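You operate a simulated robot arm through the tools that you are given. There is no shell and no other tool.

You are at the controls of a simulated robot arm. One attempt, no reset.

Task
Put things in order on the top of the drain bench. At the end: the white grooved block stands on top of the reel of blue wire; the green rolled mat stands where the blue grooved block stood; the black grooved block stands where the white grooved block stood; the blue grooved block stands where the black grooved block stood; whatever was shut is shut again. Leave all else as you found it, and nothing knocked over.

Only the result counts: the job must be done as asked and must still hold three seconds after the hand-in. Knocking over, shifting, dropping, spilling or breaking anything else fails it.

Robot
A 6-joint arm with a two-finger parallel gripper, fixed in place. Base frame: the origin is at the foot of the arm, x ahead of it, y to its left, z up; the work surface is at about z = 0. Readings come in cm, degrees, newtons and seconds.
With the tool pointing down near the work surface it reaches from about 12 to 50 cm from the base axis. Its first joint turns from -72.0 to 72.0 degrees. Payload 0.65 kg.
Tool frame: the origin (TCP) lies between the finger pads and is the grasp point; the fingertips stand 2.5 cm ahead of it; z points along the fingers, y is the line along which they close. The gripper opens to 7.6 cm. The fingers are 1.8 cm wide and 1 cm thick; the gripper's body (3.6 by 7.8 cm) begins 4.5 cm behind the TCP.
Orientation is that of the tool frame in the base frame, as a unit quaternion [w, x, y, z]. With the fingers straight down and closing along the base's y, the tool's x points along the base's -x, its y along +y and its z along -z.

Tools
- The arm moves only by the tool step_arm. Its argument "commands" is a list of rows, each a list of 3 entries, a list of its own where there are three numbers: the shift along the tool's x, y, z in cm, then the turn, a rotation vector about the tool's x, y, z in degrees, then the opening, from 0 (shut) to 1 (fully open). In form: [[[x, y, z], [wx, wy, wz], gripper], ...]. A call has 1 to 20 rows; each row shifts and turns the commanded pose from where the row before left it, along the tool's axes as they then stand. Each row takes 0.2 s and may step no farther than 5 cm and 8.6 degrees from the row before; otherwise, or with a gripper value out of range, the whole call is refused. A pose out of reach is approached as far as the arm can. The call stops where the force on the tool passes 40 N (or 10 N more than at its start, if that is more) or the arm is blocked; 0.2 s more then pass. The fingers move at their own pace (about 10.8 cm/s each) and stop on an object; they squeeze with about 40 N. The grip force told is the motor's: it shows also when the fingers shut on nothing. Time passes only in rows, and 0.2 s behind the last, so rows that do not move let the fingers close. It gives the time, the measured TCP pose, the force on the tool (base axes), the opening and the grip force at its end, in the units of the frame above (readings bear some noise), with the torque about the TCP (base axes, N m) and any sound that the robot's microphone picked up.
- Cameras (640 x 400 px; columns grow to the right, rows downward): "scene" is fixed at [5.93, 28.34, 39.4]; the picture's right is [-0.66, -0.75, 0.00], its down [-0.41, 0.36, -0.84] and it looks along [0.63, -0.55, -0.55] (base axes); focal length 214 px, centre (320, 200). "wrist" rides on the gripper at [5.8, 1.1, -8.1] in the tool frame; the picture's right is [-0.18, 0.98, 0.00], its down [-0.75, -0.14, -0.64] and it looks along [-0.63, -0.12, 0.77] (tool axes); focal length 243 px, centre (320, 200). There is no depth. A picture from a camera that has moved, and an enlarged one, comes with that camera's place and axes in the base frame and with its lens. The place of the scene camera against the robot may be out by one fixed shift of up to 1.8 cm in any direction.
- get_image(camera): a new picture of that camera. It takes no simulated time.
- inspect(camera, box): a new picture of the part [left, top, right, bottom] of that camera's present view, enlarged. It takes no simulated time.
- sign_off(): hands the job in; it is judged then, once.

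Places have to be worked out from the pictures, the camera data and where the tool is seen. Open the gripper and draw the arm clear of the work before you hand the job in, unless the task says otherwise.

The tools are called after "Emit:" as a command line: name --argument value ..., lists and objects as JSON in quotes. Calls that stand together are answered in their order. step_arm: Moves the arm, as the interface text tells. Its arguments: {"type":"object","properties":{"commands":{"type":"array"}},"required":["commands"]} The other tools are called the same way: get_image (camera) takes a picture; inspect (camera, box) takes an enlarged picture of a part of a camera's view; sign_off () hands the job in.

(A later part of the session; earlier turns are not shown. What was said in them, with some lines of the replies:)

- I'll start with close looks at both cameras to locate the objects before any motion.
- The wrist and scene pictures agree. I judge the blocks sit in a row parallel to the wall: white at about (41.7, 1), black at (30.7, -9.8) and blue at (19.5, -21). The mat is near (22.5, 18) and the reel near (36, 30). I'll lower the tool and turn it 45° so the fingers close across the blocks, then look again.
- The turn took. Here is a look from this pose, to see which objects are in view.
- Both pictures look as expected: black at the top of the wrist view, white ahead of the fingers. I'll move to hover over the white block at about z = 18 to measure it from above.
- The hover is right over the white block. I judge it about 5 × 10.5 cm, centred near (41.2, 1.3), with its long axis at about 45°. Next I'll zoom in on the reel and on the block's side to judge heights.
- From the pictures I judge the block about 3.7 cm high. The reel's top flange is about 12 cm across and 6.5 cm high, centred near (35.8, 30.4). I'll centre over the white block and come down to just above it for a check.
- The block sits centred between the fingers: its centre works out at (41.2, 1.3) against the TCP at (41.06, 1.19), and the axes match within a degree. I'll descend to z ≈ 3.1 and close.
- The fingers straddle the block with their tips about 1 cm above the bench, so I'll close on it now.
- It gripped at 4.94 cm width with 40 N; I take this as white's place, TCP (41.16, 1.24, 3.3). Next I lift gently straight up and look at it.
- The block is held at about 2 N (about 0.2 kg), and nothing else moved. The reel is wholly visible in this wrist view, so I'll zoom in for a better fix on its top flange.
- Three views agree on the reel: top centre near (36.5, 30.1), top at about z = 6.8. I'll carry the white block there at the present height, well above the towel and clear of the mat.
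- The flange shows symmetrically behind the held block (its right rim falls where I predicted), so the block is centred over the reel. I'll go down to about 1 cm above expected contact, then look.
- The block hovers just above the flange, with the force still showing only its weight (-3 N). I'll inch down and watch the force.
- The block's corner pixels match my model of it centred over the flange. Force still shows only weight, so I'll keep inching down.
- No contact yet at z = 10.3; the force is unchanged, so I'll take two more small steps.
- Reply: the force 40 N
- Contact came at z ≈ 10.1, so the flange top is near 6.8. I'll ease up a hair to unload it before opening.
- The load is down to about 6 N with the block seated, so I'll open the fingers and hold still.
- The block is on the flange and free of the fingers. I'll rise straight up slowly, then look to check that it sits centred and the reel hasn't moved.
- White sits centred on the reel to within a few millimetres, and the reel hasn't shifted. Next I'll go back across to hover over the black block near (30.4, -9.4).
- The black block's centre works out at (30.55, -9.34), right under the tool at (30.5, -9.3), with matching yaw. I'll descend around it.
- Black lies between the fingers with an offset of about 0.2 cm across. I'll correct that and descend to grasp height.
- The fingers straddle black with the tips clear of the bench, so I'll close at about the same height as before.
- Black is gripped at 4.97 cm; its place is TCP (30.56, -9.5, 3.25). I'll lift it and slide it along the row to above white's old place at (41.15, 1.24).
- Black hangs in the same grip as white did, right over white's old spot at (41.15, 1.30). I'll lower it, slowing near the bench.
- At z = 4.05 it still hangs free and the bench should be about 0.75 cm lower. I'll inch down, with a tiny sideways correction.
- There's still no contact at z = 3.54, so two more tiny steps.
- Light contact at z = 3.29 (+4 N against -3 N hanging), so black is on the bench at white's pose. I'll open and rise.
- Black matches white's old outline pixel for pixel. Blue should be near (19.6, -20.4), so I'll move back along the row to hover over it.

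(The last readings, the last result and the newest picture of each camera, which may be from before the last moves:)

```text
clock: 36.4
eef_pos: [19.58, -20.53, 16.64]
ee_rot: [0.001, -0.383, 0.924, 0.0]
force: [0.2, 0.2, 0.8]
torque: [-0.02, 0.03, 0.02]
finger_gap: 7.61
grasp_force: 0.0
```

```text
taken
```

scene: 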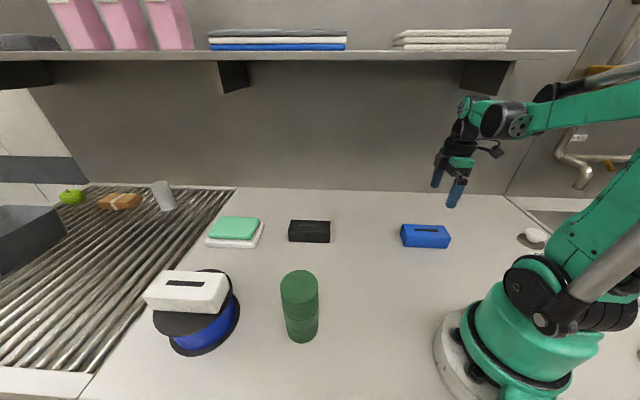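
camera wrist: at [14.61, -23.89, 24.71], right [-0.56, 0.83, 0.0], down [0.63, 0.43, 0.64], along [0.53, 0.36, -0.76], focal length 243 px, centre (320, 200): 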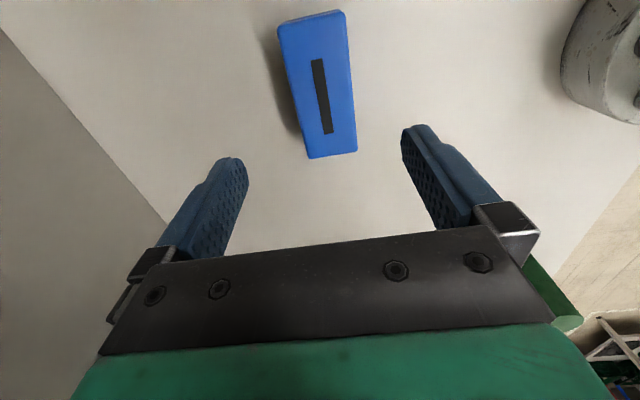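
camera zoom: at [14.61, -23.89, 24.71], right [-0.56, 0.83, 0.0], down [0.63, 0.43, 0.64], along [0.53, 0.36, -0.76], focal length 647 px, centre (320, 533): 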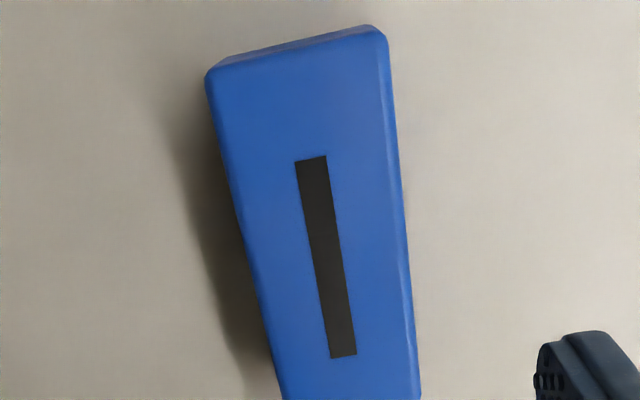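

Blue's centre works out at about (19.95, -19.9), which is 0.7 cm further along the row than the tool. I'll correct and descend to a pre-grasp check.

Emit:
step_arm --commands '[[[-0.71, 0.08, 2], [0, 0, 0], 1], [[0, 0, 3], [0, 0, 0], 1], [[0, 0, 3], [0, 0, 0], 1], [[0, 0, 1], [0, 0, 0], 1], [[0, 0, 0], [0, 0, 0], 1], [[0, 0, 0], [0, 0, 0], 1]]'

Emit:
get_image --camera "wrist"

Emit:
inspect --camera "scene" --box '[380, 180, 480, 260]'

```text
clock: 37.8
eef_pos: [20.14, -19.88, 7.62]
ee_rot: [0.0, -0.382, 0.924, 0.0]
force: [-0.6, -1.2, 0.5]
torque: [0.04, 0.01, 0.0]
finger_gap: 7.59
grasp_force: 0.0
```

```text
taken
camera wrist: at [15.17, -23.26, 15.77], right [-0.56, 0.83, 0.0], down [0.63, 0.43, 0.64], along [0.53, 0.36, -0.76], focal length 243 px, centre (320, 200)
```

wrist: 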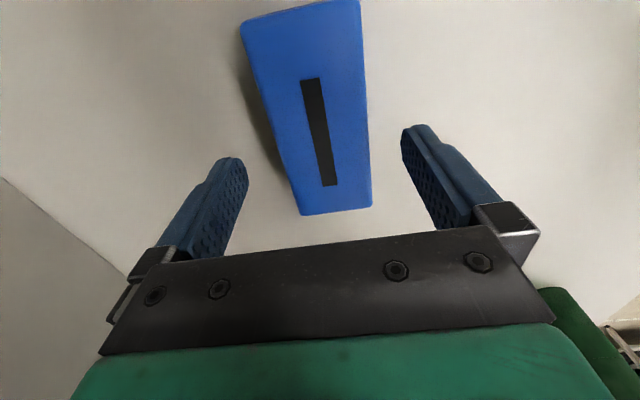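

```text
5.00 times, centred on (430, 220) of scene
camera zoom: at [5.93, 28.34, 39.4], right [-0.66, -0.75, 0.0], down [-0.41, 0.36, -0.84], along [0.63, -0.55, -0.55], focal length 1072 px, centre (-230, 100)
```

zoom: 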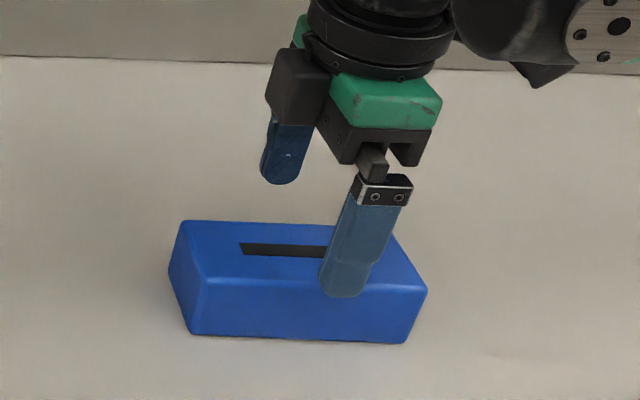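

Blue is centred across the fingers and 0.2 cm off along the length compared with the earlier grasps. I'll correct that and go down to grasp height.

Emit:
step_arm --commands '[[[0.2, 0, 1.5], [0, 0, 0], 1], [[0, 0, 1.5], [0, 0, 0], 1], [[0, 0, 1.2], [0, 0, 0], 1], [[0, 0, 0], [0, 0, 0], 1], [[0, 0, 0], [0, 0, 0], 1]]'

Emit:
inspect --camera "scene" --box '[380, 180, 480, 260]'

```text
clock: 39.0
eef_pos: [20.0, -20.02, 3.57]
ee_rot: [0.001, -0.382, 0.924, 0.001]
force: [1.0, 0.6, 0.0]
torque: [0.03, -0.02, -0.03]
finger_gap: 7.59
grasp_force: 0.0
```

```text
5.00 times, centred on (430, 220) of scene
camera zoom: at [5.93, 28.34, 39.4], right [-0.66, -0.75, 0.0], down [-0.41, 0.36, -0.84], along [0.63, -0.55, -0.55], focal length 1072 px, centre (-230, 100)
```

zoom: 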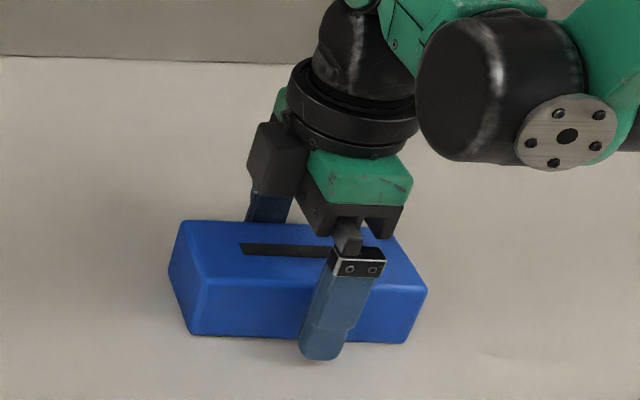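

The fingers straddle blue; I'll drop 0.3 cm to the same height as before and close.

Emit:
step_arm --commands '[[[0, 0, 0.3], [0, 0, 0], 1], [[0, 0, 0], [0, 0, 0], 1], [[0, 0, 0], [0, 0, 0], 0], [[0, 0, 0], [0, 0, 0], 0], [[0, 0, 0], [0, 0, 0], 0], [[0, 0, 0], [0, 0, 0], 0]]'

```text
clock: 40.4
eef_pos: [19.9, -20.02, 3.21]
ee_rot: [0.001, -0.382, 0.924, 0.0]
force: [-0.8, -0.5, 1.1]
torque: [0.0, 0.02, 0.0]
finger_gap: 4.96
grasp_force: 40.4
```

Blue is gripped; its place is TCP about (19.95, -20.0). I'll lift it and carry it along the row to black's old place at (30.56, -9.5).

Emit:
step_arm --commands '[[[0, 0, -1], [0, 0, 0], 0], [[0, 0, -2], [0, 0, 0], 0], [[0, 0, -2.5], [0, 0, 0], 0], [[0, 0, -2.5], [0, 0, 0], 0], [[-1.5, 0, 0], [0, 0, 0], 0], [[-2.5, 0, 0], [0, 0, 0], 0], [[-2.5, -0.08, 0], [0, 0, 0], 0], [[-2.5, 0, 0], [0, 0, 0], 0], [[-2.5, 0, 0], [0, 0, 0], 0], [[-2.2, 0, 0], [0, 0, 0], 0], [[-1.24, 0, 0], [0, 0, 0], 0], [[0, 0, 0], [0, 0, 0], 0], [[0, 0, 0], [0, 0, 0], 0]]'

Emit:
get_image --camera "scene"

Emit:
get_image --camera "wrist"

```text
clock: 43.2
eef_pos: [30.6, -9.42, 11.39]
ee_rot: [0.0, -0.382, 0.924, 0.001]
force: [0.4, 0.7, -3.5]
torque: [-0.02, 0.0, -0.01]
finger_gap: 4.96
grasp_force: 39.3
```

```text
taken
```

scene: 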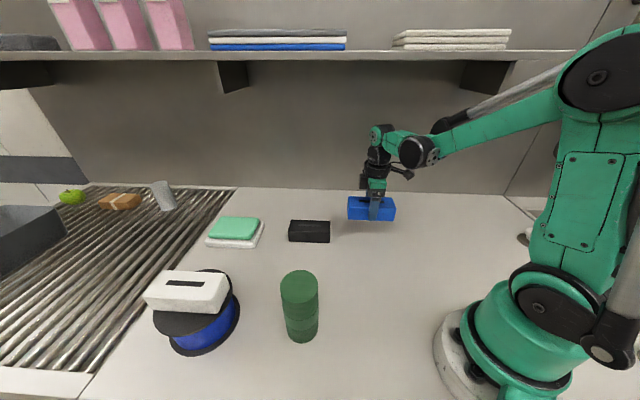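

```text
taken
camera wrist: at [25.59, -12.8, 19.49], right [-0.56, 0.83, 0.0], down [0.63, 0.43, 0.64], along [0.53, 0.36, -0.76], focal length 243 px, centre (320, 200)
```

wrist: 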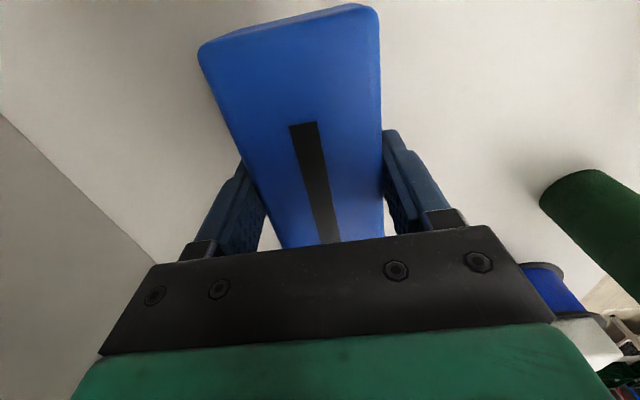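

Blue hangs over black's old place, with the tool reading (30.6, -9.42). I'll lower it, slowing before the bench.

Emit:
step_arm --commands '[[[0, 0, 2], [0, 0, 0], 0], [[0, 0, 2.5], [0, 0, 0], 0], [[0, 0, 2], [0, 0, 0], 0], [[0, 0, 0.7], [0, 0, 0], 0], [[0, 0, 0], [0, 0, 0], 0], [[0, 0, 0], [0, 0, 0], 0]]'

Emit:
inspect --camera "scene" --box '[320, 170, 420, 250]'

```text
clock: 44.6
eef_pos: [30.41, -9.51, 4.16]
ee_rot: [0.0, -0.383, 0.924, 0.001]
force: [1.0, -0.3, -3.0]
torque: [0.0, 0.02, -0.01]
finger_gap: 4.97
grasp_force: 39.9
```

```text
5.00 times, centred on (370, 210) of scene
camera zoom: at [5.93, 28.34, 39.4], right [-0.66, -0.75, 0.0], down [-0.41, 0.36, -0.84], along [0.63, -0.55, -0.55], focal length 1072 px, centre (70, 150)
```

zoom: 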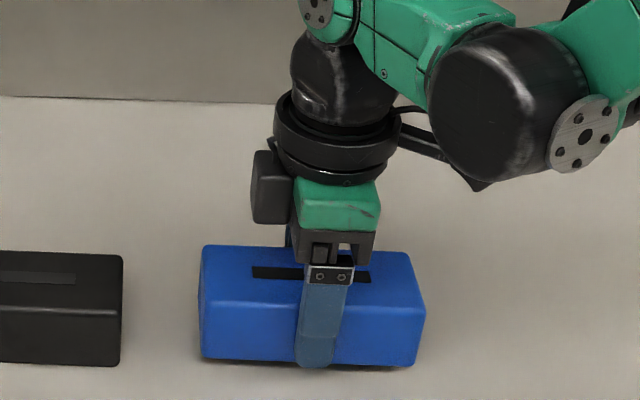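

Comparing with black's original outline at the same zoom, blue is about 4 px (0.2 cm) to the right. I'll nudge it that much while inching down.

Emit:
step_arm --commands '[[[-0.18, 0, 0.25], [0, 0, 0], 0], [[0, 0, 0.2], [0, 0, 0], 0], [[0, 0, 0.1], [0, 0, 0], 0], [[0, 0, 0], [0, 0, 0], 0]]'

Emit:
inspect --camera "scene" --box '[320, 170, 420, 250]'

```text
clock: 45.6
eef_pos: [30.51, -9.38, 3.53]
ee_rot: [0.001, -0.383, 0.924, 0.0]
force: [0.4, 0.3, -3.0]
torque: [0.0, 0.02, 0.0]
finger_gap: 5.0
grasp_force: 40.3
```

```text
5.00 times, centred on (370, 210) of scene
camera zoom: at [5.93, 28.34, 39.4], right [-0.66, -0.75, 0.0], down [-0.41, 0.36, -0.84], along [0.63, -0.55, -0.55], focal length 1072 px, centre (70, 150)
```

zoom: 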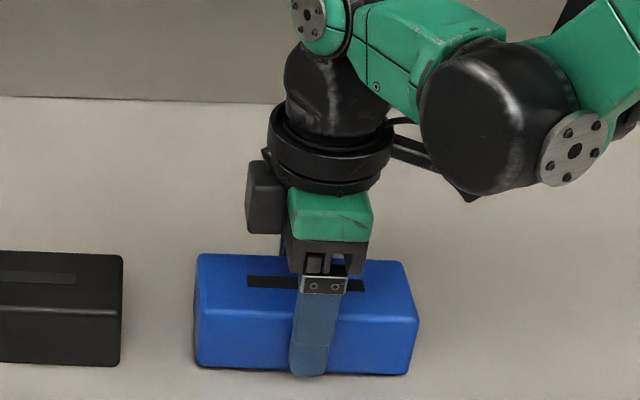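

Blue now lines up with black's old outline (left edge about 196, right about 418) and is about 0.3 cm above the bench. Last small steps down.

Emit:
step_arm --commands '[[[0, 0, 0.1], [0, 0, 0], 0], [[0, 0, 0.1], [0, 0, 0], 0], [[0, 0, 0], [0, 0, 0], 0]]'

```text
clock: 46.4
eef_pos: [30.63, -9.42, 3.4]
ee_rot: [0.001, -0.382, 0.924, 0.001]
force: [-0.1, -0.3, -2.9]
torque: [-0.03, 0.01, -0.01]
finger_gap: 4.99
grasp_force: 40.4
```

It's still hanging free (-3 N), so another 0.15 cm.

Emit:
step_arm --commands '[[[0, 0, 0.08], [0, 0, 0], 0], [[0, 0, 0.07], [0, 0, 0], 0], [[0, 0, 0], [0, 0, 0], 0]]'

```text
clock: 47.2
eef_pos: [30.68, -9.27, 3.3]
ee_rot: [0.002, -0.383, 0.924, 0.0]
force: [3.6, 1.0, 39.1]
torque: [0.03, -0.02, 0.0]
finger_gap: 5.0
grasp_force: 40.1
```

Blue is on the bench with a firm push (39 N). I'll ease up 0.1 cm before opening.

Emit:
step_arm --commands '[[[0, 0, -0.1], [0, 0, 0], 0], [[0, 0, 0], [0, 0, 0], 0]]'

```text
clock: 47.8
eef_pos: [30.58, -9.39, 3.41]
ee_rot: [0.001, -0.383, 0.924, 0.001]
force: [0.2, 0.2, -3.1]
torque: [-0.01, -0.01, 0.02]
finger_gap: 4.99
grasp_force: 40.3
```

That lifted it by under a millimetre. I'll go back down 0.05 cm, then open and rise.

Emit:
step_arm --commands '[[[0, 0, 0.05], [0, 0, 0], 0], [[0, 0, 0], [0, 0, 0], 0], [[0, 0, 0], [0, 0, 0], 0.75], [[0, 0, 0], [0, 0, 0], 1], [[0, 0, 0], [0, 0, 0], 1], [[0, 0, -1], [0, 0, 0], 1], [[0, 0, -2], [0, 0, 0], 1], [[0, 0, -3], [0, 0, 0], 1], [[0, 0, -3], [0, 0, 0], 1], [[0, 0, -3], [0, 0, 0], 1], [[0, 0, 0], [0, 0, 0], 1]]'

Emit:
inspect --camera "scene" --box '[280, 200, 480, 260]'

Emit:
get_image --camera "scene"

Emit:
get_image --camera "wrist"

```text
clock: 50.2
eef_pos: [30.46, -9.47, 15.31]
ee_rot: [0.0, -0.383, 0.924, 0.0]
force: [0.6, 0.3, 0.9]
torque: [0.02, 0.0, -0.03]
finger_gap: 7.59
grasp_force: 0.1
```

```text
3.20 times, centred on (380, 230) of scene
camera zoom: at [5.93, 28.34, 39.4], right [-0.66, -0.75, 0.0], down [-0.41, 0.36, -0.84], along [0.63, -0.55, -0.55], focal length 686 px, centre (128, 104)
```

zoom: 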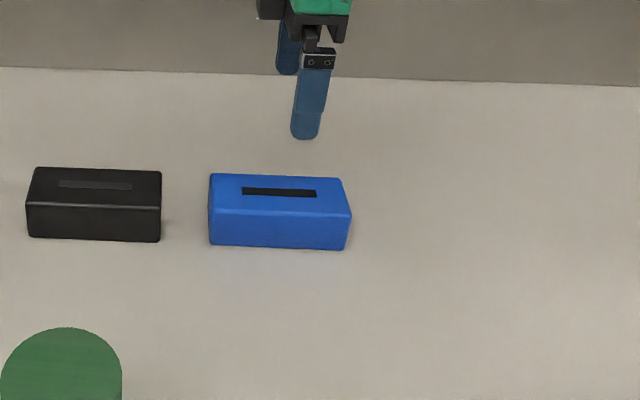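

```text
taken
```

scene: 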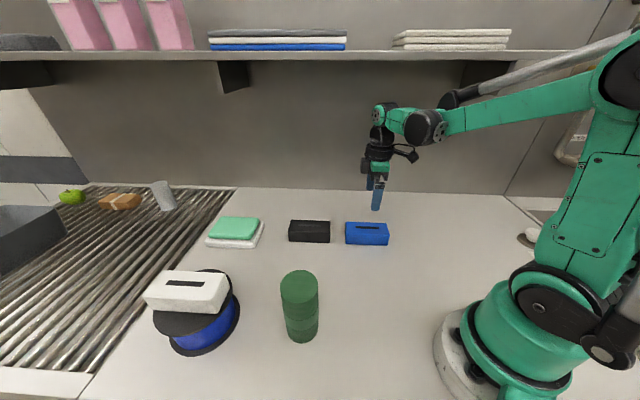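

```text
taken
camera wrist: at [25.59, -12.75, 23.38], right [-0.56, 0.83, 0.0], down [0.63, 0.43, 0.64], along [0.53, 0.36, -0.76], focal length 243 px, centre (320, 200)
```

wrist: 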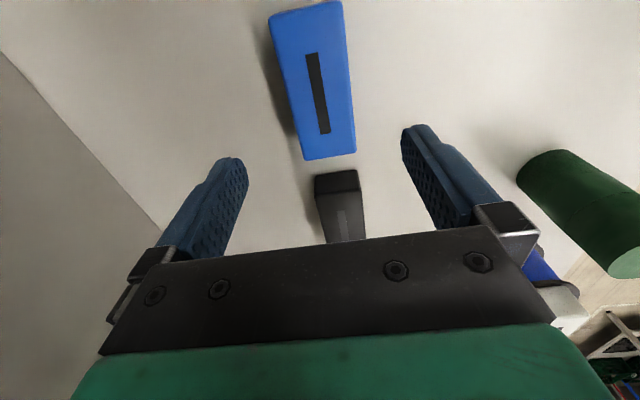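

Blue matches black's old outline. Now the mat: from the scene I judge it about 5.8 cm across and 12.4 cm high, standing near (23.1, 17.6). I'll rise and move to hover above it with open fingers.

Emit:
step_arm --commands '[[[0, 0, -2], [0, 0, 0], 1], [[0, 0, -2], [0, 0, 0], 1], [[-0.8, 1.3, -1.5], [0, 0, 0], 1], [[-1.2, 2.1, 0], [0, 0, 0], 1], [[-1.5, 2.6, 0], [0, 0, 0], 1], [[-1.5, 2.6, 0], [0, 0, 0], 1], [[-1.5, 2.6, 0], [0, 0, 0], 1], [[-1.5, 2.6, 0], [0, 0, 0], 1], [[-1.5, 2.6, 0], [0, 0, 0], 1], [[-1.5, 2.6, 0], [0, 0, 0], 1], [[-1.3, 2.3, 0], [0, 0, 0], 1], [[-1.0, 1.8, 0], [0, 0, 0], 1], [[-0.66, 1.26, 0], [0, 0, 0], 1], [[0, 0, 0], [0, 0, 0], 1], [[0, 0, 0], [0, 0, 0], 1]]'

Emit:
get_image --camera "wrist"

Emit:
inspect --camera "wrist" --box '[200, 20, 440, 170]'

Emit:
get_image --camera "scene"

```text
clock: 53.4
eef_pos: [23.28, 17.52, 20.86]
ee_rot: [0.001, -0.382, 0.924, 0.0]
force: [0.3, -0.4, 0.3]
torque: [0.02, -0.04, -0.04]
finger_gap: 7.61
grasp_force: 0.1
```

```text
taken
camera wrist: at [18.4, 14.28, 28.84], right [-0.56, 0.83, 0.0], down [0.63, 0.43, 0.64], along [0.53, 0.36, -0.76], focal length 243 px, centre (320, 200)
```

wrist: 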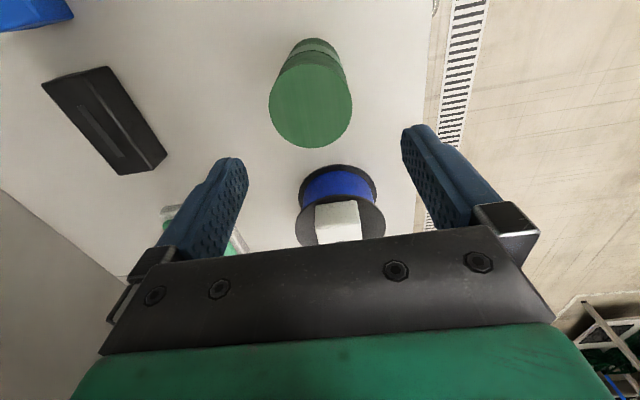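

```text
2.67 times, centred on (320, 95) of wrist
camera zoom: at [18.4, 14.28, 28.84], right [-0.56, 0.83, 0.0], down [0.63, 0.43, 0.64], along [0.53, 0.36, -0.76], focal length 647 px, centre (320, 480)
```

zoom: 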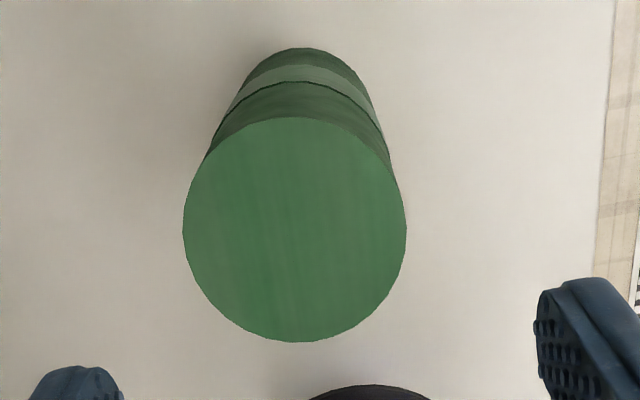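

```text
taken
```

scene: 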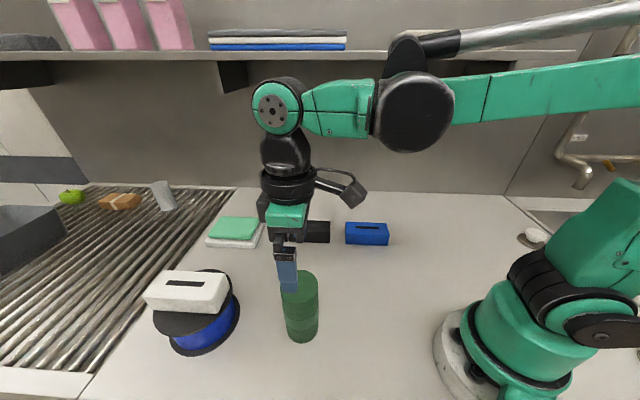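

The mat's top centre works out at about (23.6, 17.1), so I need a 0.6 cm shift along the closing line. I'll correct and lower to just above its top for another check.

Emit:
step_arm --commands '[[[0.1, -0.6, 0], [0, 0, 0], 1], [[0, 0, 2], [0, 0, 0], 1], [[0, 0, 2.2], [0, 0, 0], 1], [[0, 0, 0], [0, 0, 0], 1], [[0, 0, 0], [0, 0, 0], 1]]'

Emit:
get_image --camera "wrist"

Emit:
inspect --camera "scene" --box '[220, 220, 380, 350]'

```text
clock: 54.6
eef_pos: [23.65, 17.05, 16.5]
ee_rot: [0.001, -0.383, 0.924, 0.0]
force: [0.0, 0.9, 0.2]
torque: [0.01, 0.0, 0.0]
finger_gap: 7.58
grasp_force: 0.0
```

```text
taken
camera wrist: at [18.69, 13.73, 24.71], right [-0.56, 0.83, 0.0], down [0.63, 0.43, 0.64], along [0.53, 0.36, -0.76], focal length 243 px, centre (320, 200)
```

wrist: 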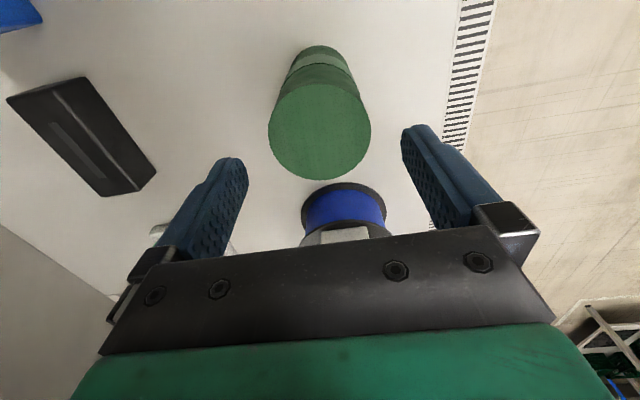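

```text
3.08 times, centred on (300, 285) of scene
camera zoom: at [5.93, 28.34, 39.4], right [-0.66, -0.75, 0.0], down [-0.41, 0.36, -0.84], along [0.63, -0.55, -0.55], focal length 660 px, centre (382, -62)
```

zoom: 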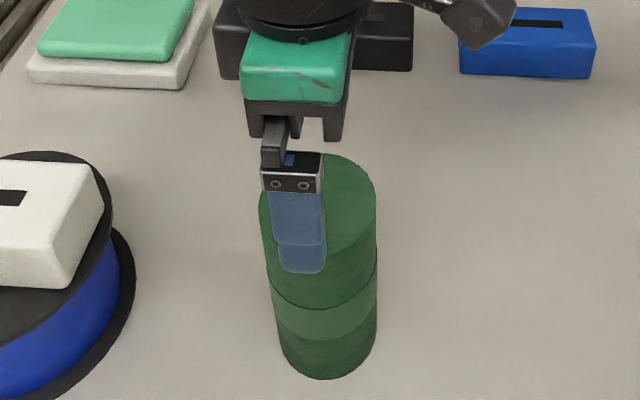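

Now the mat's centre works out at (23.61, 17.05) against the TCP at (23.65, 17.05), so it's centred. I'll descend slowly around it to z ≈ 9.7.

Emit:
step_arm --commands '[[[0, 0, 1.2], [0, 0, 0], 1], [[0, 0, 1.2], [0, 0, 0], 1], [[0, 0, 1.2], [0, 0, 0], 1], [[0, 0, 1.2], [0, 0, 0], 1], [[0, 0, 0], [0, 0, 0], 1], [[0, 0, 0], [0, 0, 0], 1]]'

Emit:
get_image --camera "wrist"

Emit:
inspect --camera "scene" --box '[220, 220, 380, 350]'

```text
clock: 56.0
eef_pos: [23.69, 17.15, 11.83]
ee_rot: [0.001, -0.383, 0.924, -0.001]
force: [0.4, 0.1, 0.1]
torque: [-0.02, 0.02, -0.03]
finger_gap: 7.62
grasp_force: 0.1
```

```text
taken
camera wrist: at [18.74, 13.82, 19.85], right [-0.56, 0.83, 0.0], down [0.63, 0.43, 0.64], along [0.53, 0.36, -0.76], focal length 243 px, centre (320, 200)
```

wrist: 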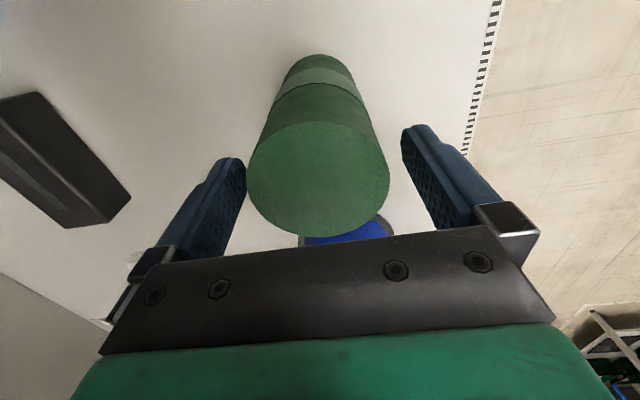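

```text
3.08 times, centred on (300, 285) of scene
camera zoom: at [5.93, 28.34, 39.4], right [-0.66, -0.75, 0.0], down [-0.41, 0.36, -0.84], along [0.63, -0.55, -0.55], focal length 660 px, centre (382, -62)
```

zoom: 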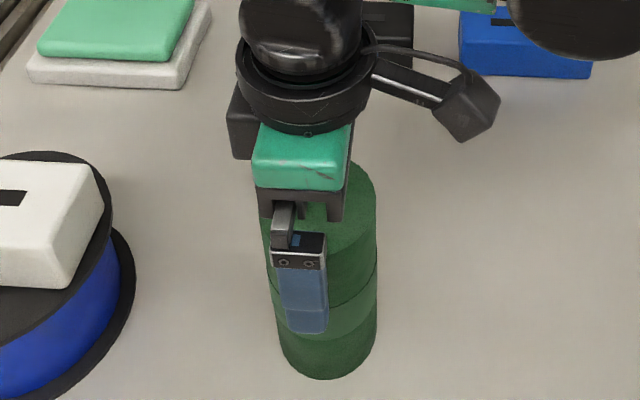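

The mat is between the fingers with even margins and no force. I'll go 2.2 cm deeper, then close gently.

Emit:
step_arm --commands '[[[0, 0, 0.8], [0, 0, 0], 1], [[0, 0, 0.8], [0, 0, 0], 1], [[0, 0, 0.6], [0, 0, 0], 1], [[0, 0, 0], [0, 0, 0], 1], [[0, 0, 0], [0, 0, 0], 0], [[0, 0, 0], [0, 0, 0], 0], [[0, 0, 0], [0, 0, 0], 0], [[0, 0, 0], [0, 0, 0], 0]]'

Emit:
get_image --camera "wrist"

Emit:
inspect --camera "scene" --box '[220, 220, 380, 350]'

```text
clock: 57.8
eef_pos: [23.63, 17.26, 9.53]
ee_rot: [0.001, -0.382, 0.924, 0.0]
force: [0.2, 0.1, -0.4]
torque: [0.02, 0.01, 0.0]
finger_gap: 5.88
grasp_force: 39.5
```

```text
taken
camera wrist: at [18.65, 13.84, 17.67], right [-0.56, 0.83, 0.0], down [0.63, 0.43, 0.64], along [0.53, 0.36, -0.76], focal length 243 px, centre (320, 200)
```

wrist: 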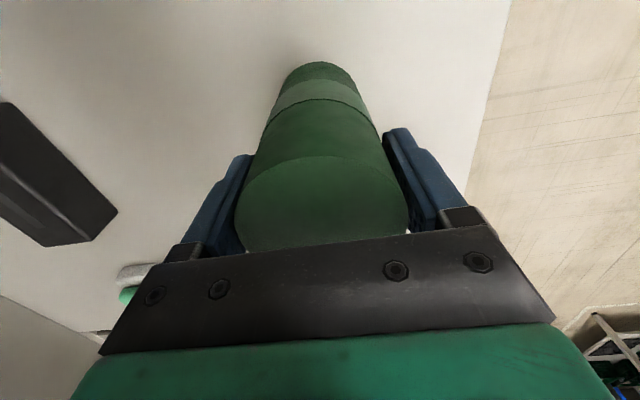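

```text
3.08 times, centred on (300, 285) of scene
camera zoom: at [5.93, 28.34, 39.4], right [-0.66, -0.75, 0.0], down [-0.41, 0.36, -0.84], along [0.63, -0.55, -0.55], focal length 660 px, centre (382, -62)
```

zoom: 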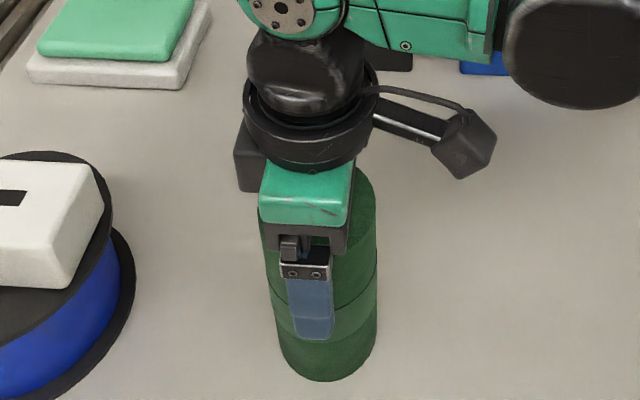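

The mat is held at 5.88 cm width, TCP z = 9.53 with it standing on the bench. I'll lift straight up and check that it hangs upright.

Emit:
step_arm --commands '[[[0, 0, -0.7], [0, 0, 0], 0], [[0, 0, -1.5], [0, 0, 0], 0], [[0, 0, -2], [0, 0, 0], 0], [[0, 0, -2], [0, 0, 0], 0], [[0, 0, -1.8], [0, 0, 0], 0], [[0, 0, 0], [0, 0, 0], 0], [[0, 0, 0], [0, 0, 0], 0]]'

Emit:
get_image --camera "scene"

Emit:
get_image --camera "wrist"

```text
clock: 59.4
eef_pos: [23.73, 17.16, 17.55]
ee_rot: [0.0, -0.383, 0.924, 0.0]
force: [0.9, -1.3, -2.0]
torque: [-0.01, 0.03, 0.0]
finger_gap: 5.83
grasp_force: 40.6
```

```text
taken
```

scene: 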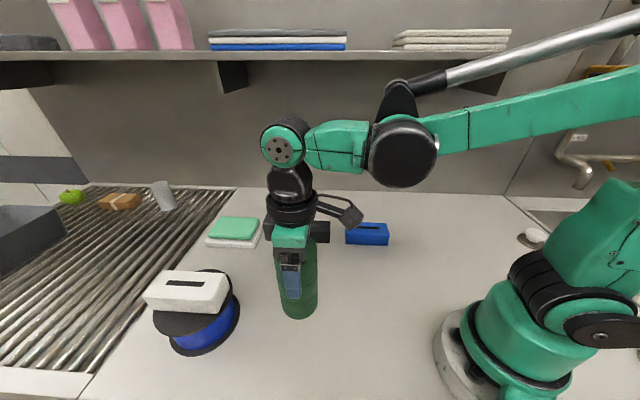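

```text
taken
camera wrist: at [18.7, 13.89, 25.62], right [-0.56, 0.83, 0.0], down [0.63, 0.43, 0.64], along [0.53, 0.36, -0.76], focal length 243 px, centre (320, 200)
```

wrist: 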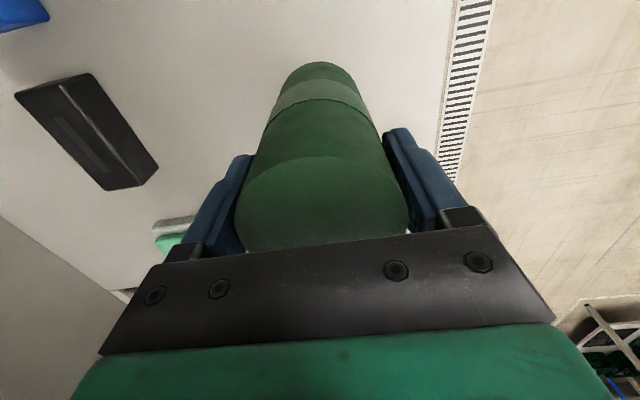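

The mat hangs upright and unchanged in the grip, its foot about 8 cm above the bench. I'll carry it round through (25, 0), clear of the blocks, toward blue's old place at (19.95, -20.0).

Emit:
step_arm --commands '[[[0.6, -0.7, 0], [0, 0, 0], 0], [[1.2, -1.4, 0], [0, 0, 0], 0], [[1.6, -1.88, 0], [0, 0, 0], 0], [[1.6, -1.88, 0], [0, 0, 0], 0], [[1.6, -1.88, 0], [0, 0, 0], 0], [[1.6, -1.88, 0], [0, 0, 0], 0], [[1.6, -1.88, 0], [0, 0, 0], 0], [[1.5, -1.65, 0], [0, 0, 0], 0], [[0, 0, 0], [0, 0, 0], 0]]'

Emit:
get_image --camera "scene"

```text
clock: 61.4
eef_pos: [25.01, 0.04, 17.54]
ee_rot: [0.001, -0.382, 0.924, 0.0]
force: [0.1, 0.2, -2.7]
torque: [-0.02, -0.01, 0.0]
finger_gap: 5.86
grasp_force: 39.4
```

```text
taken
```

scene: 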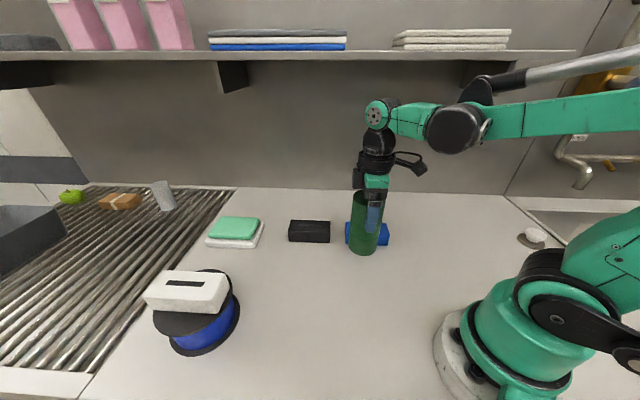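

The tool is at (25.0, 0.0) with the mat steady. On to above blue's old place.

Emit:
step_arm --commands '[[[1.0, -0.6, 0], [0, 0, 0], 0], [[1.7, -1.0, 0], [0, 0, 0], 0], [[2.1, -1.25, 0], [0, 0, 0], 0], [[2.1, -1.25, 0], [0, 0, 0], 0], [[2.1, -1.25, 0], [0, 0, 0], 0], [[2.1, -1.25, 0], [0, 0, 0], 0], [[2.1, -1.25, 0], [0, 0, 0], 0], [[2.1, -1.25, 0], [0, 0, 0], 0], [[1.5, -0.9, 0], [0, 0, 0], 0], [[0.91, -0.57, 0], [0, 0, 0], 0], [[0, 0, 0], [0, 0, 0], 0], [[0, 0, 0], [0, 0, 0], 0]]'

Emit:
get_image --camera "scene"

Emit:
get_image --camera "wrist"

```text
clock: 64.0
eef_pos: [19.76, -20.19, 17.5]
ee_rot: [0.001, -0.384, 0.923, -0.001]
force: [-0.9, -0.2, -3.2]
torque: [0.03, 0.01, -0.03]
finger_gap: 5.85
grasp_force: 39.8
```

```text
taken
```

scene: 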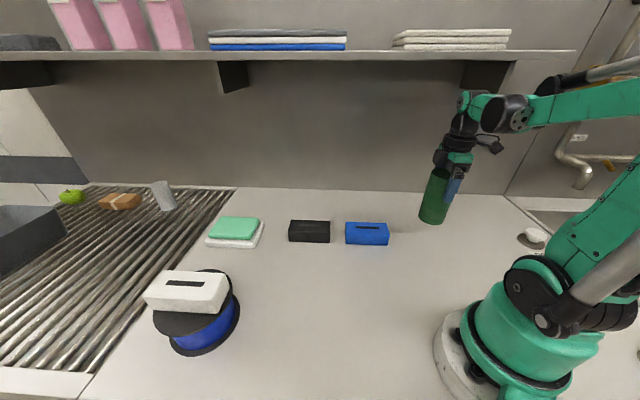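

```text
taken
camera wrist: at [14.92, -23.52, 25.61], right [-0.56, 0.83, 0.0], down [0.63, 0.43, 0.64], along [0.53, 0.36, -0.76], focal length 243 px, centre (320, 200)
```

wrist: 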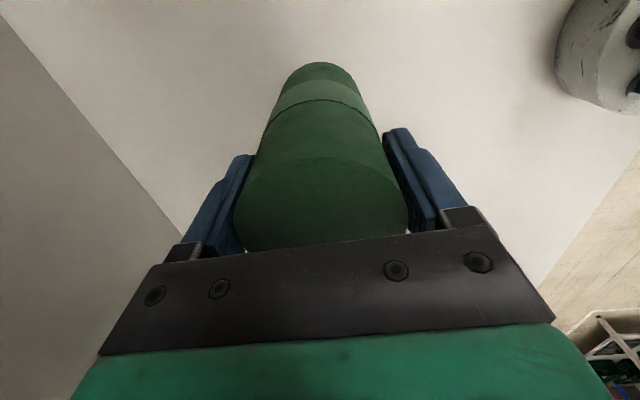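

The mat is at (19.8, -20.2), upright. I'll shift 0.3 cm along the row to the target and lower it, stopping about 1 cm above the bench.

Emit:
step_arm --commands '[[[-0.3, 0, 1.0], [0, 0, 0], 0], [[0, 0, 2], [0, 0, 0], 0], [[0, 0, 2], [0, 0, 0], 0], [[0, 0, 1.3], [0, 0, 0], 0], [[0, 0, 0.7], [0, 0, 0], 0], [[0, 0, 0], [0, 0, 0], 0], [[0, 0, 0], [0, 0, 0], 0]]'

Emit:
inspect --camera "scene" --box '[380, 180, 480, 260]'

```text
clock: 65.6
eef_pos: [20.19, -19.94, 10.49]
ee_rot: [0.001, -0.383, 0.924, 0.0]
force: [-1.4, -0.7, -2.7]
torque: [-0.03, 0.02, 0.0]
finger_gap: 5.83
grasp_force: 40.4
```

```text
5.00 times, centred on (430, 220) of scene
camera zoom: at [5.93, 28.34, 39.4], right [-0.66, -0.75, 0.0], down [-0.41, 0.36, -0.84], along [0.63, -0.55, -0.55], focal length 1072 px, centre (-230, 100)
```

zoom: 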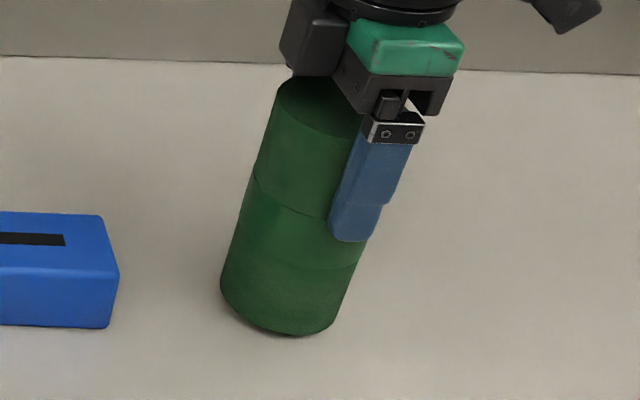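

Next I'll measure the mat's foot against where blue's footprint was, using a tighter zoom before setting it down.

Emit:
inspect --camera "scene" --box '[410, 190, 470, 255]'

```text
6.15 times, centred on (440, 222) of scene
camera zoom: at [5.93, 28.34, 39.4], right [-0.66, -0.75, 0.0], down [-0.41, 0.36, -0.84], along [0.63, -0.55, -0.55], focal length 1320 px, centre (-418, 62)
```

zoom: 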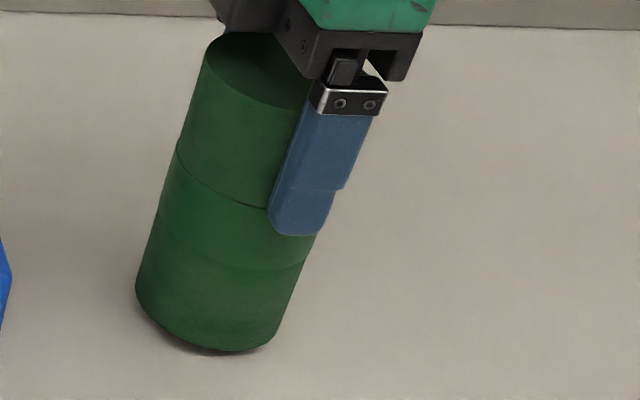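

My estimates of the mat's offset from blue's centre along the row range from 0 to 0.6 cm, so I'll split the difference with a 0.25 cm shift. Then I'll ease it down toward contact, expected near z = 9.5.

Emit:
step_arm --commands '[[[0.25, 0, 0.2], [0, 0, 0], 0], [[0, 0, 0.2], [0, 0, 0], 0], [[0, 0, 0.15], [0, 0, 0], 0], [[0, 0, 0], [0, 0, 0], 0]]'

Emit:
inspect --camera "scene" --box '[380, 180, 480, 260]'

```text
clock: 66.6
eef_pos: [20.02, -20.06, 9.79]
ee_rot: [0.001, -0.383, 0.924, 0.0]
force: [-0.6, 0.8, -2.4]
torque: [0.0, 0.02, 0.02]
finger_gap: 5.85
grasp_force: 39.9
```

```text
5.00 times, centred on (430, 220) of scene
camera zoom: at [5.93, 28.34, 39.4], right [-0.66, -0.75, 0.0], down [-0.41, 0.36, -0.84], along [0.63, -0.55, -0.55], focal length 1072 px, centre (-230, 100)
```

zoom: 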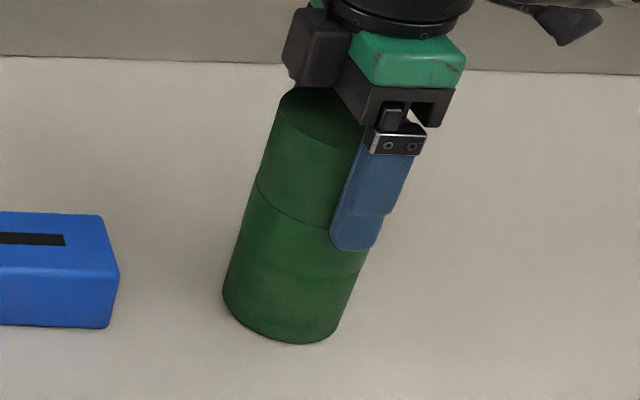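

The mat's foot is now nearly at the bench and within about 0.3 cm of blue's footprint centre. I'll continue down in tiny steps.

Emit:
step_arm --commands '[[[0.1, 0, 0.1], [0, 0, 0], 0], [[0, 0, 0.1], [0, 0, 0], 0], [[0, 0, 0], [0, 0, 0], 0]]'

```text
clock: 67.4
eef_pos: [19.84, -20.18, 9.72]
ee_rot: [0.0, -0.383, 0.924, 0.0]
force: [-0.4, 0.7, -2.6]
torque: [0.01, -0.03, 0.01]
finger_gap: 5.87
grasp_force: 39.9
```

No contact yet, so another small step down.

Emit:
step_arm --commands '[[[0, 0, 0.08], [0, 0, 0], 0], [[0, 0, 0.07], [0, 0, 0], 0], [[0, 0, 0], [0, 0, 0], 0]]'

```text
clock: 68.2
eef_pos: [19.95, -20.18, 9.63]
ee_rot: [0.001, -0.383, 0.924, 0.0]
force: [0.4, -1.1, -1.6]
torque: [0.03, 0.0, 0.03]
finger_gap: 5.84
grasp_force: 40.3
```

The force has eased to -1.6 N, so it may be just touching. One more 0.08 cm.

Emit:
step_arm --commands '[[[0, 0, 0.08], [0, 0, 0], 0], [[0, 0, 0], [0, 0, 0], 0]]'

```text
clock: 68.8
eef_pos: [19.77, -20.19, 9.66]
ee_rot: [0.001, -0.382, 0.924, 0.0]
force: [-0.5, 0.4, 13.4]
torque: [0.34, -0.18, 0.06]
finger_gap: 5.84
grasp_force: 40.4
stopped in row 2: the force on the tool passed its limit at 42 N (the readings are from after the stop); the commanded pose is now the measured one
```

The mat is firmly on the bench (13 N after a brief stop). I'll check that it looks upright, then open.

Emit:
step_arm --commands '[[[0, 0, -0.03], [0, 0, 0], 0], [[0, 0, 0], [0, 0, 0], 0]]'

Emit:
inspect --camera "scene" --box '[380, 180, 480, 260]'

```text
clock: 69.4
eef_pos: [19.94, -20.19, 9.66]
ee_rot: [0.001, -0.383, 0.924, 0.002]
force: [-0.1, 0.9, -3.0]
torque: [-0.02, 0.01, 0.01]
finger_gap: 5.83
grasp_force: 39.9
```

```text
5.00 times, centred on (430, 220) of scene
camera zoom: at [5.93, 28.34, 39.4], right [-0.66, -0.75, 0.0], down [-0.41, 0.36, -0.84], along [0.63, -0.55, -0.55], focal length 1072 px, centre (-230, 100)
```

zoom: 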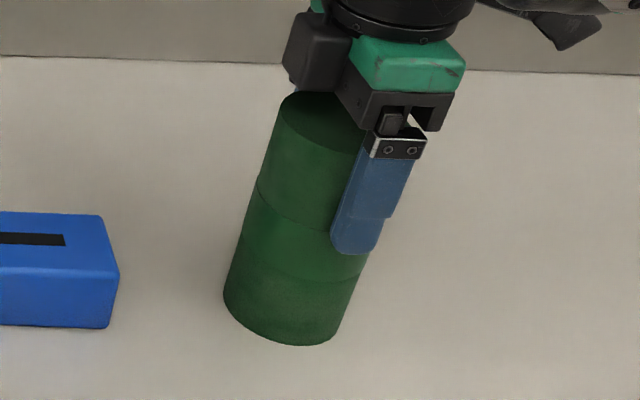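

It looks upright, centred on blue's old footprint and barely off the bench. I'll lower by 0.05 cm and read the force.

Emit:
step_arm --commands '[[[0, 0, 0.05], [0, 0, 0], 0], [[0, 0, 0], [0, 0, 0], 0]]'

```text
clock: 70.0
eef_pos: [19.94, -20.24, 9.56]
ee_rot: [0.001, -0.383, 0.924, 0.0]
force: [-2.9, -2.9, 20.7]
torque: [0.15, -0.17, 0.0]
finger_gap: 5.83
grasp_force: 40.0
```

It's in contact at 20 N, so I'll ease up 0.03 cm and open the fingers evenly.

Emit:
step_arm --commands '[[[0, 0, -0.03], [0, 0, 0], 0], [[0, 0, 0], [0, 0, 0], 0.8], [[0, 0, 0], [0, 0, 0], 0.9], [[0, 0, 0], [0, 0, 0], 1], [[0, 0, 0], [0, 0, 0], 1], [[0, 0, 0], [0, 0, 0], 1]]'

Emit:
inspect --camera "scene" --box '[380, 180, 480, 260]'

Emit:
get_image --camera "wrist"

```text
clock: 71.4
eef_pos: [19.98, -20.16, 9.62]
ee_rot: [0.001, -0.383, 0.924, 0.001]
force: [0.0, 0.1, -0.1]
torque: [0.02, -0.02, 0.03]
finger_gap: 7.59
grasp_force: 0.1
```

```text
5.00 times, centred on (430, 220) of scene
camera zoom: at [5.93, 28.34, 39.4], right [-0.66, -0.75, 0.0], down [-0.41, 0.36, -0.84], along [0.63, -0.55, -0.55], focal length 1072 px, centre (-230, 100)
```

zoom: 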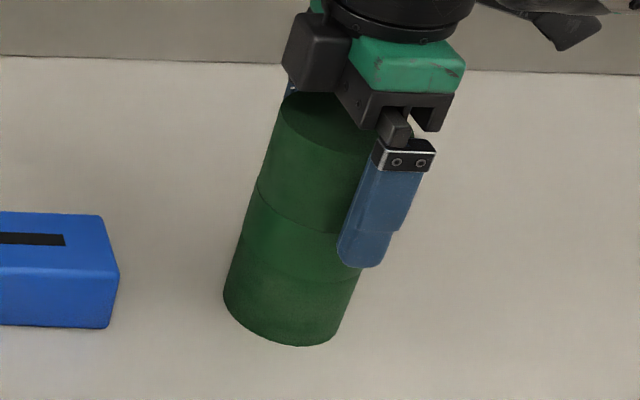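

```text
taken
camera wrist: at [14.94, -23.46, 17.67], right [-0.56, 0.83, 0.0], down [0.63, 0.43, 0.64], along [0.53, 0.36, -0.76], focal length 243 px, centre (320, 200)
```

wrist: 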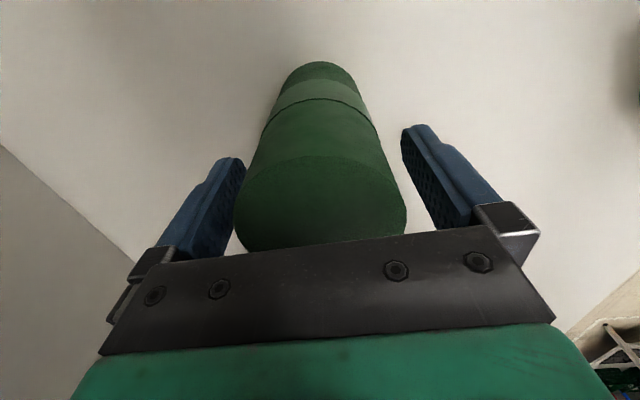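

The mat stands free and upright. I'll rise straight up slowly until the fingers clear its top.

Emit:
step_arm --commands '[[[0, 0, -0.7], [0, 0, 0], 1], [[0, 0, -1], [0, 0, 0], 1], [[0, 0, -1.3], [0, 0, 0], 1], [[0, 0, -1.5], [0, 0, 0], 1], [[0, 0, -2], [0, 0, 0], 1], [[0, 0, -2], [0, 0, 0], 1], [[0, 0, -2], [0, 0, 0], 1], [[0, 0, -1], [0, 0, 0], 1], [[0, 0, 0], [0, 0, 0], 1]]'

Emit:
get_image --camera "scene"

Emit:
get_image --camera "wrist"

Emit:
inspect --camera "scene" --box '[380, 180, 480, 260]'

```text
clock: 73.4
eef_pos: [19.89, -20.22, 21.08]
ee_rot: [0.001, -0.383, 0.924, 0.0]
force: [-0.8, 0.4, 0.1]
torque: [0.03, -0.03, 0.0]
finger_gap: 7.6
grasp_force: 0.0
```

```text
taken
```

scene: 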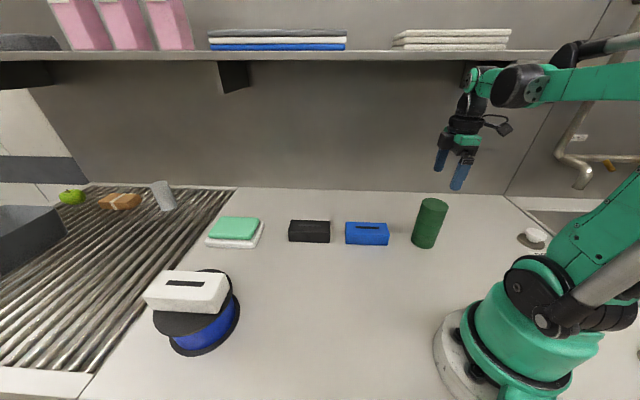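

```text
taken
camera wrist: at [14.94, -23.54, 29.07], right [-0.56, 0.83, 0.0], down [0.63, 0.43, 0.64], along [0.53, 0.36, -0.76], focal length 243 px, centre (320, 200)
```

wrist: 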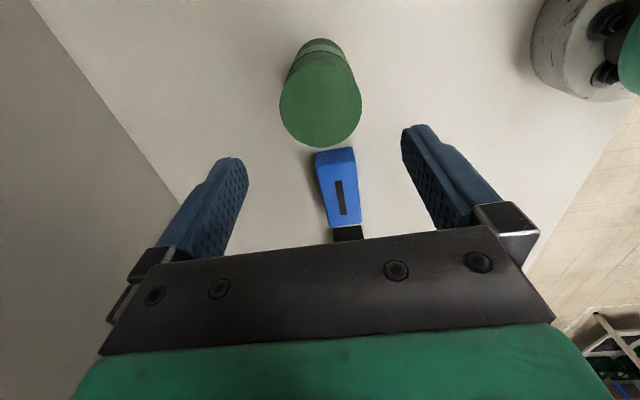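

```text
5.00 times, centred on (430, 220) of scene
camera zoom: at [5.93, 28.34, 39.4], right [-0.66, -0.75, 0.0], down [-0.41, 0.36, -0.84], along [0.63, -0.55, -0.55], focal length 1072 px, centre (-230, 100)
```

zoom: 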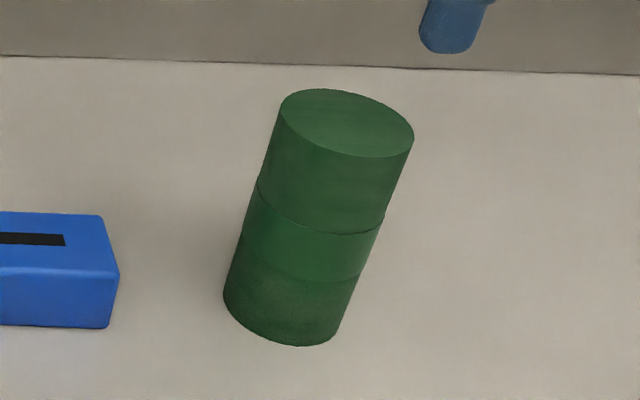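

The mat stands upright on blue's old place, and everything else looks unchanged. I'll draw the arm back to the middle and raise it clear.

Emit:
step_arm --commands '[[[-1.0, 0.6, -0.5], [0, 0, 0], 1], [[-2.0, 1.2, -0.5], [0, 0, 0], 1], [[-2.0, 1.2, 0], [0, 0, 0], 1], [[-2.0, 1.2, 0], [0, 0, 0], 1], [[-2.0, 1.2, 0], [0, 0, 0], 1], [[-2.0, 1.2, 0], [0, 0, 0], 1], [[-2.0, 1.2, 0], [0, 0, 0], 1], [[-2.0, 1.2, 0], [0, 0, 0], 1], [[-2.0, 1.2, 0], [0, 0, 0], 1], [[-0.9, 0.5, 0], [0, 0, 0], 1], [[0, 0, -2], [0, 0, 0], 1], [[0, 0, -2.5], [0, 0, 0], 1], [[0, 0, -2.5], [0, 0, 0], 1], [[0, 0, -2], [0, 0, 0], 1], [[0, 0, 0], [0, 0, 0], 1], [[0, 0, 0], [0, 0, 0], 1]]'

Emit:
get_image --camera "scene"

Emit:
inspect --camera "scene" --box '[140, 190, 460, 390]'

```text
clock: 76.8
eef_pos: [24.95, -0.05, 31.02]
ee_rot: [0.001, -0.383, 0.924, 0.001]
force: [0.1, 0.6, 0.2]
torque: [0.03, 0.01, -0.01]
finger_gap: 7.59
grasp_force: 0.0
```

```text
taken
```

scene: 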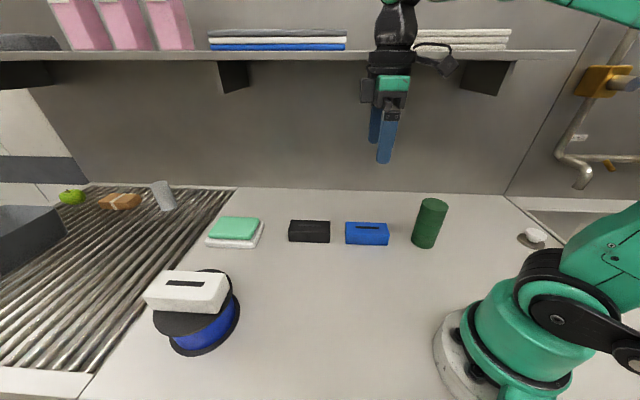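

```text
2.00 times, centred on (300, 290) of scene
camera zoom: at [5.93, 28.34, 39.4], right [-0.66, -0.75, 0.0], down [-0.41, 0.36, -0.84], along [0.63, -0.55, -0.55], focal length 429 px, centre (360, 20)
```

zoom: 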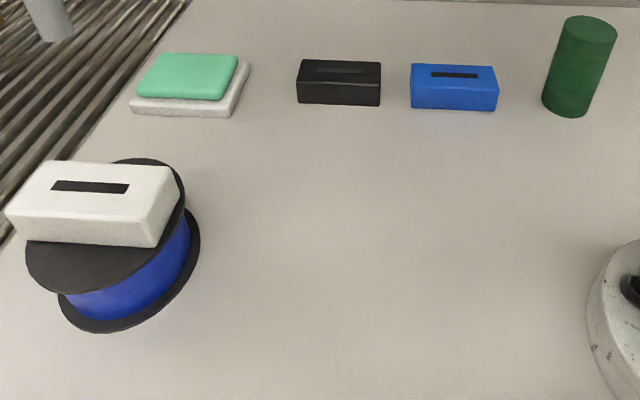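

The final picture shows white on the reel, black in white's place, blue in black's place and the mat upright in blue's place. The towel, the reel and the other items are unmoved, nothing shut was ever opened, and the arm is clear with the gripper open, so I'm handing in.

Emit:
sign_off

```text
The job is handed in.
```

The bench is arranged as you asked, and I've handed the job in; no verdict has come back yet. The last picture before hand-in showed:

- **White grooved block:** it stands on top of the reel of blue wire, centred to within a few millimetres. The reel did not move.
- **Black grooved block:** it stands where the white block stood, and its outline matches white's old one in the scene picture.
- **Blue grooved block:** it stands where the black block stood, also matching the old outline.
- **Green rolled mat:** it stands upright where the blue block stood. Its centre should be within about half a centimetre of the blue block's. My camera estimates disagreed by that much along the row, so I placed it between them.

Nothing that was shut was opened, and nothing was knocked over. The other items look unmoved, and I left the arm raised clear with the gripper open.
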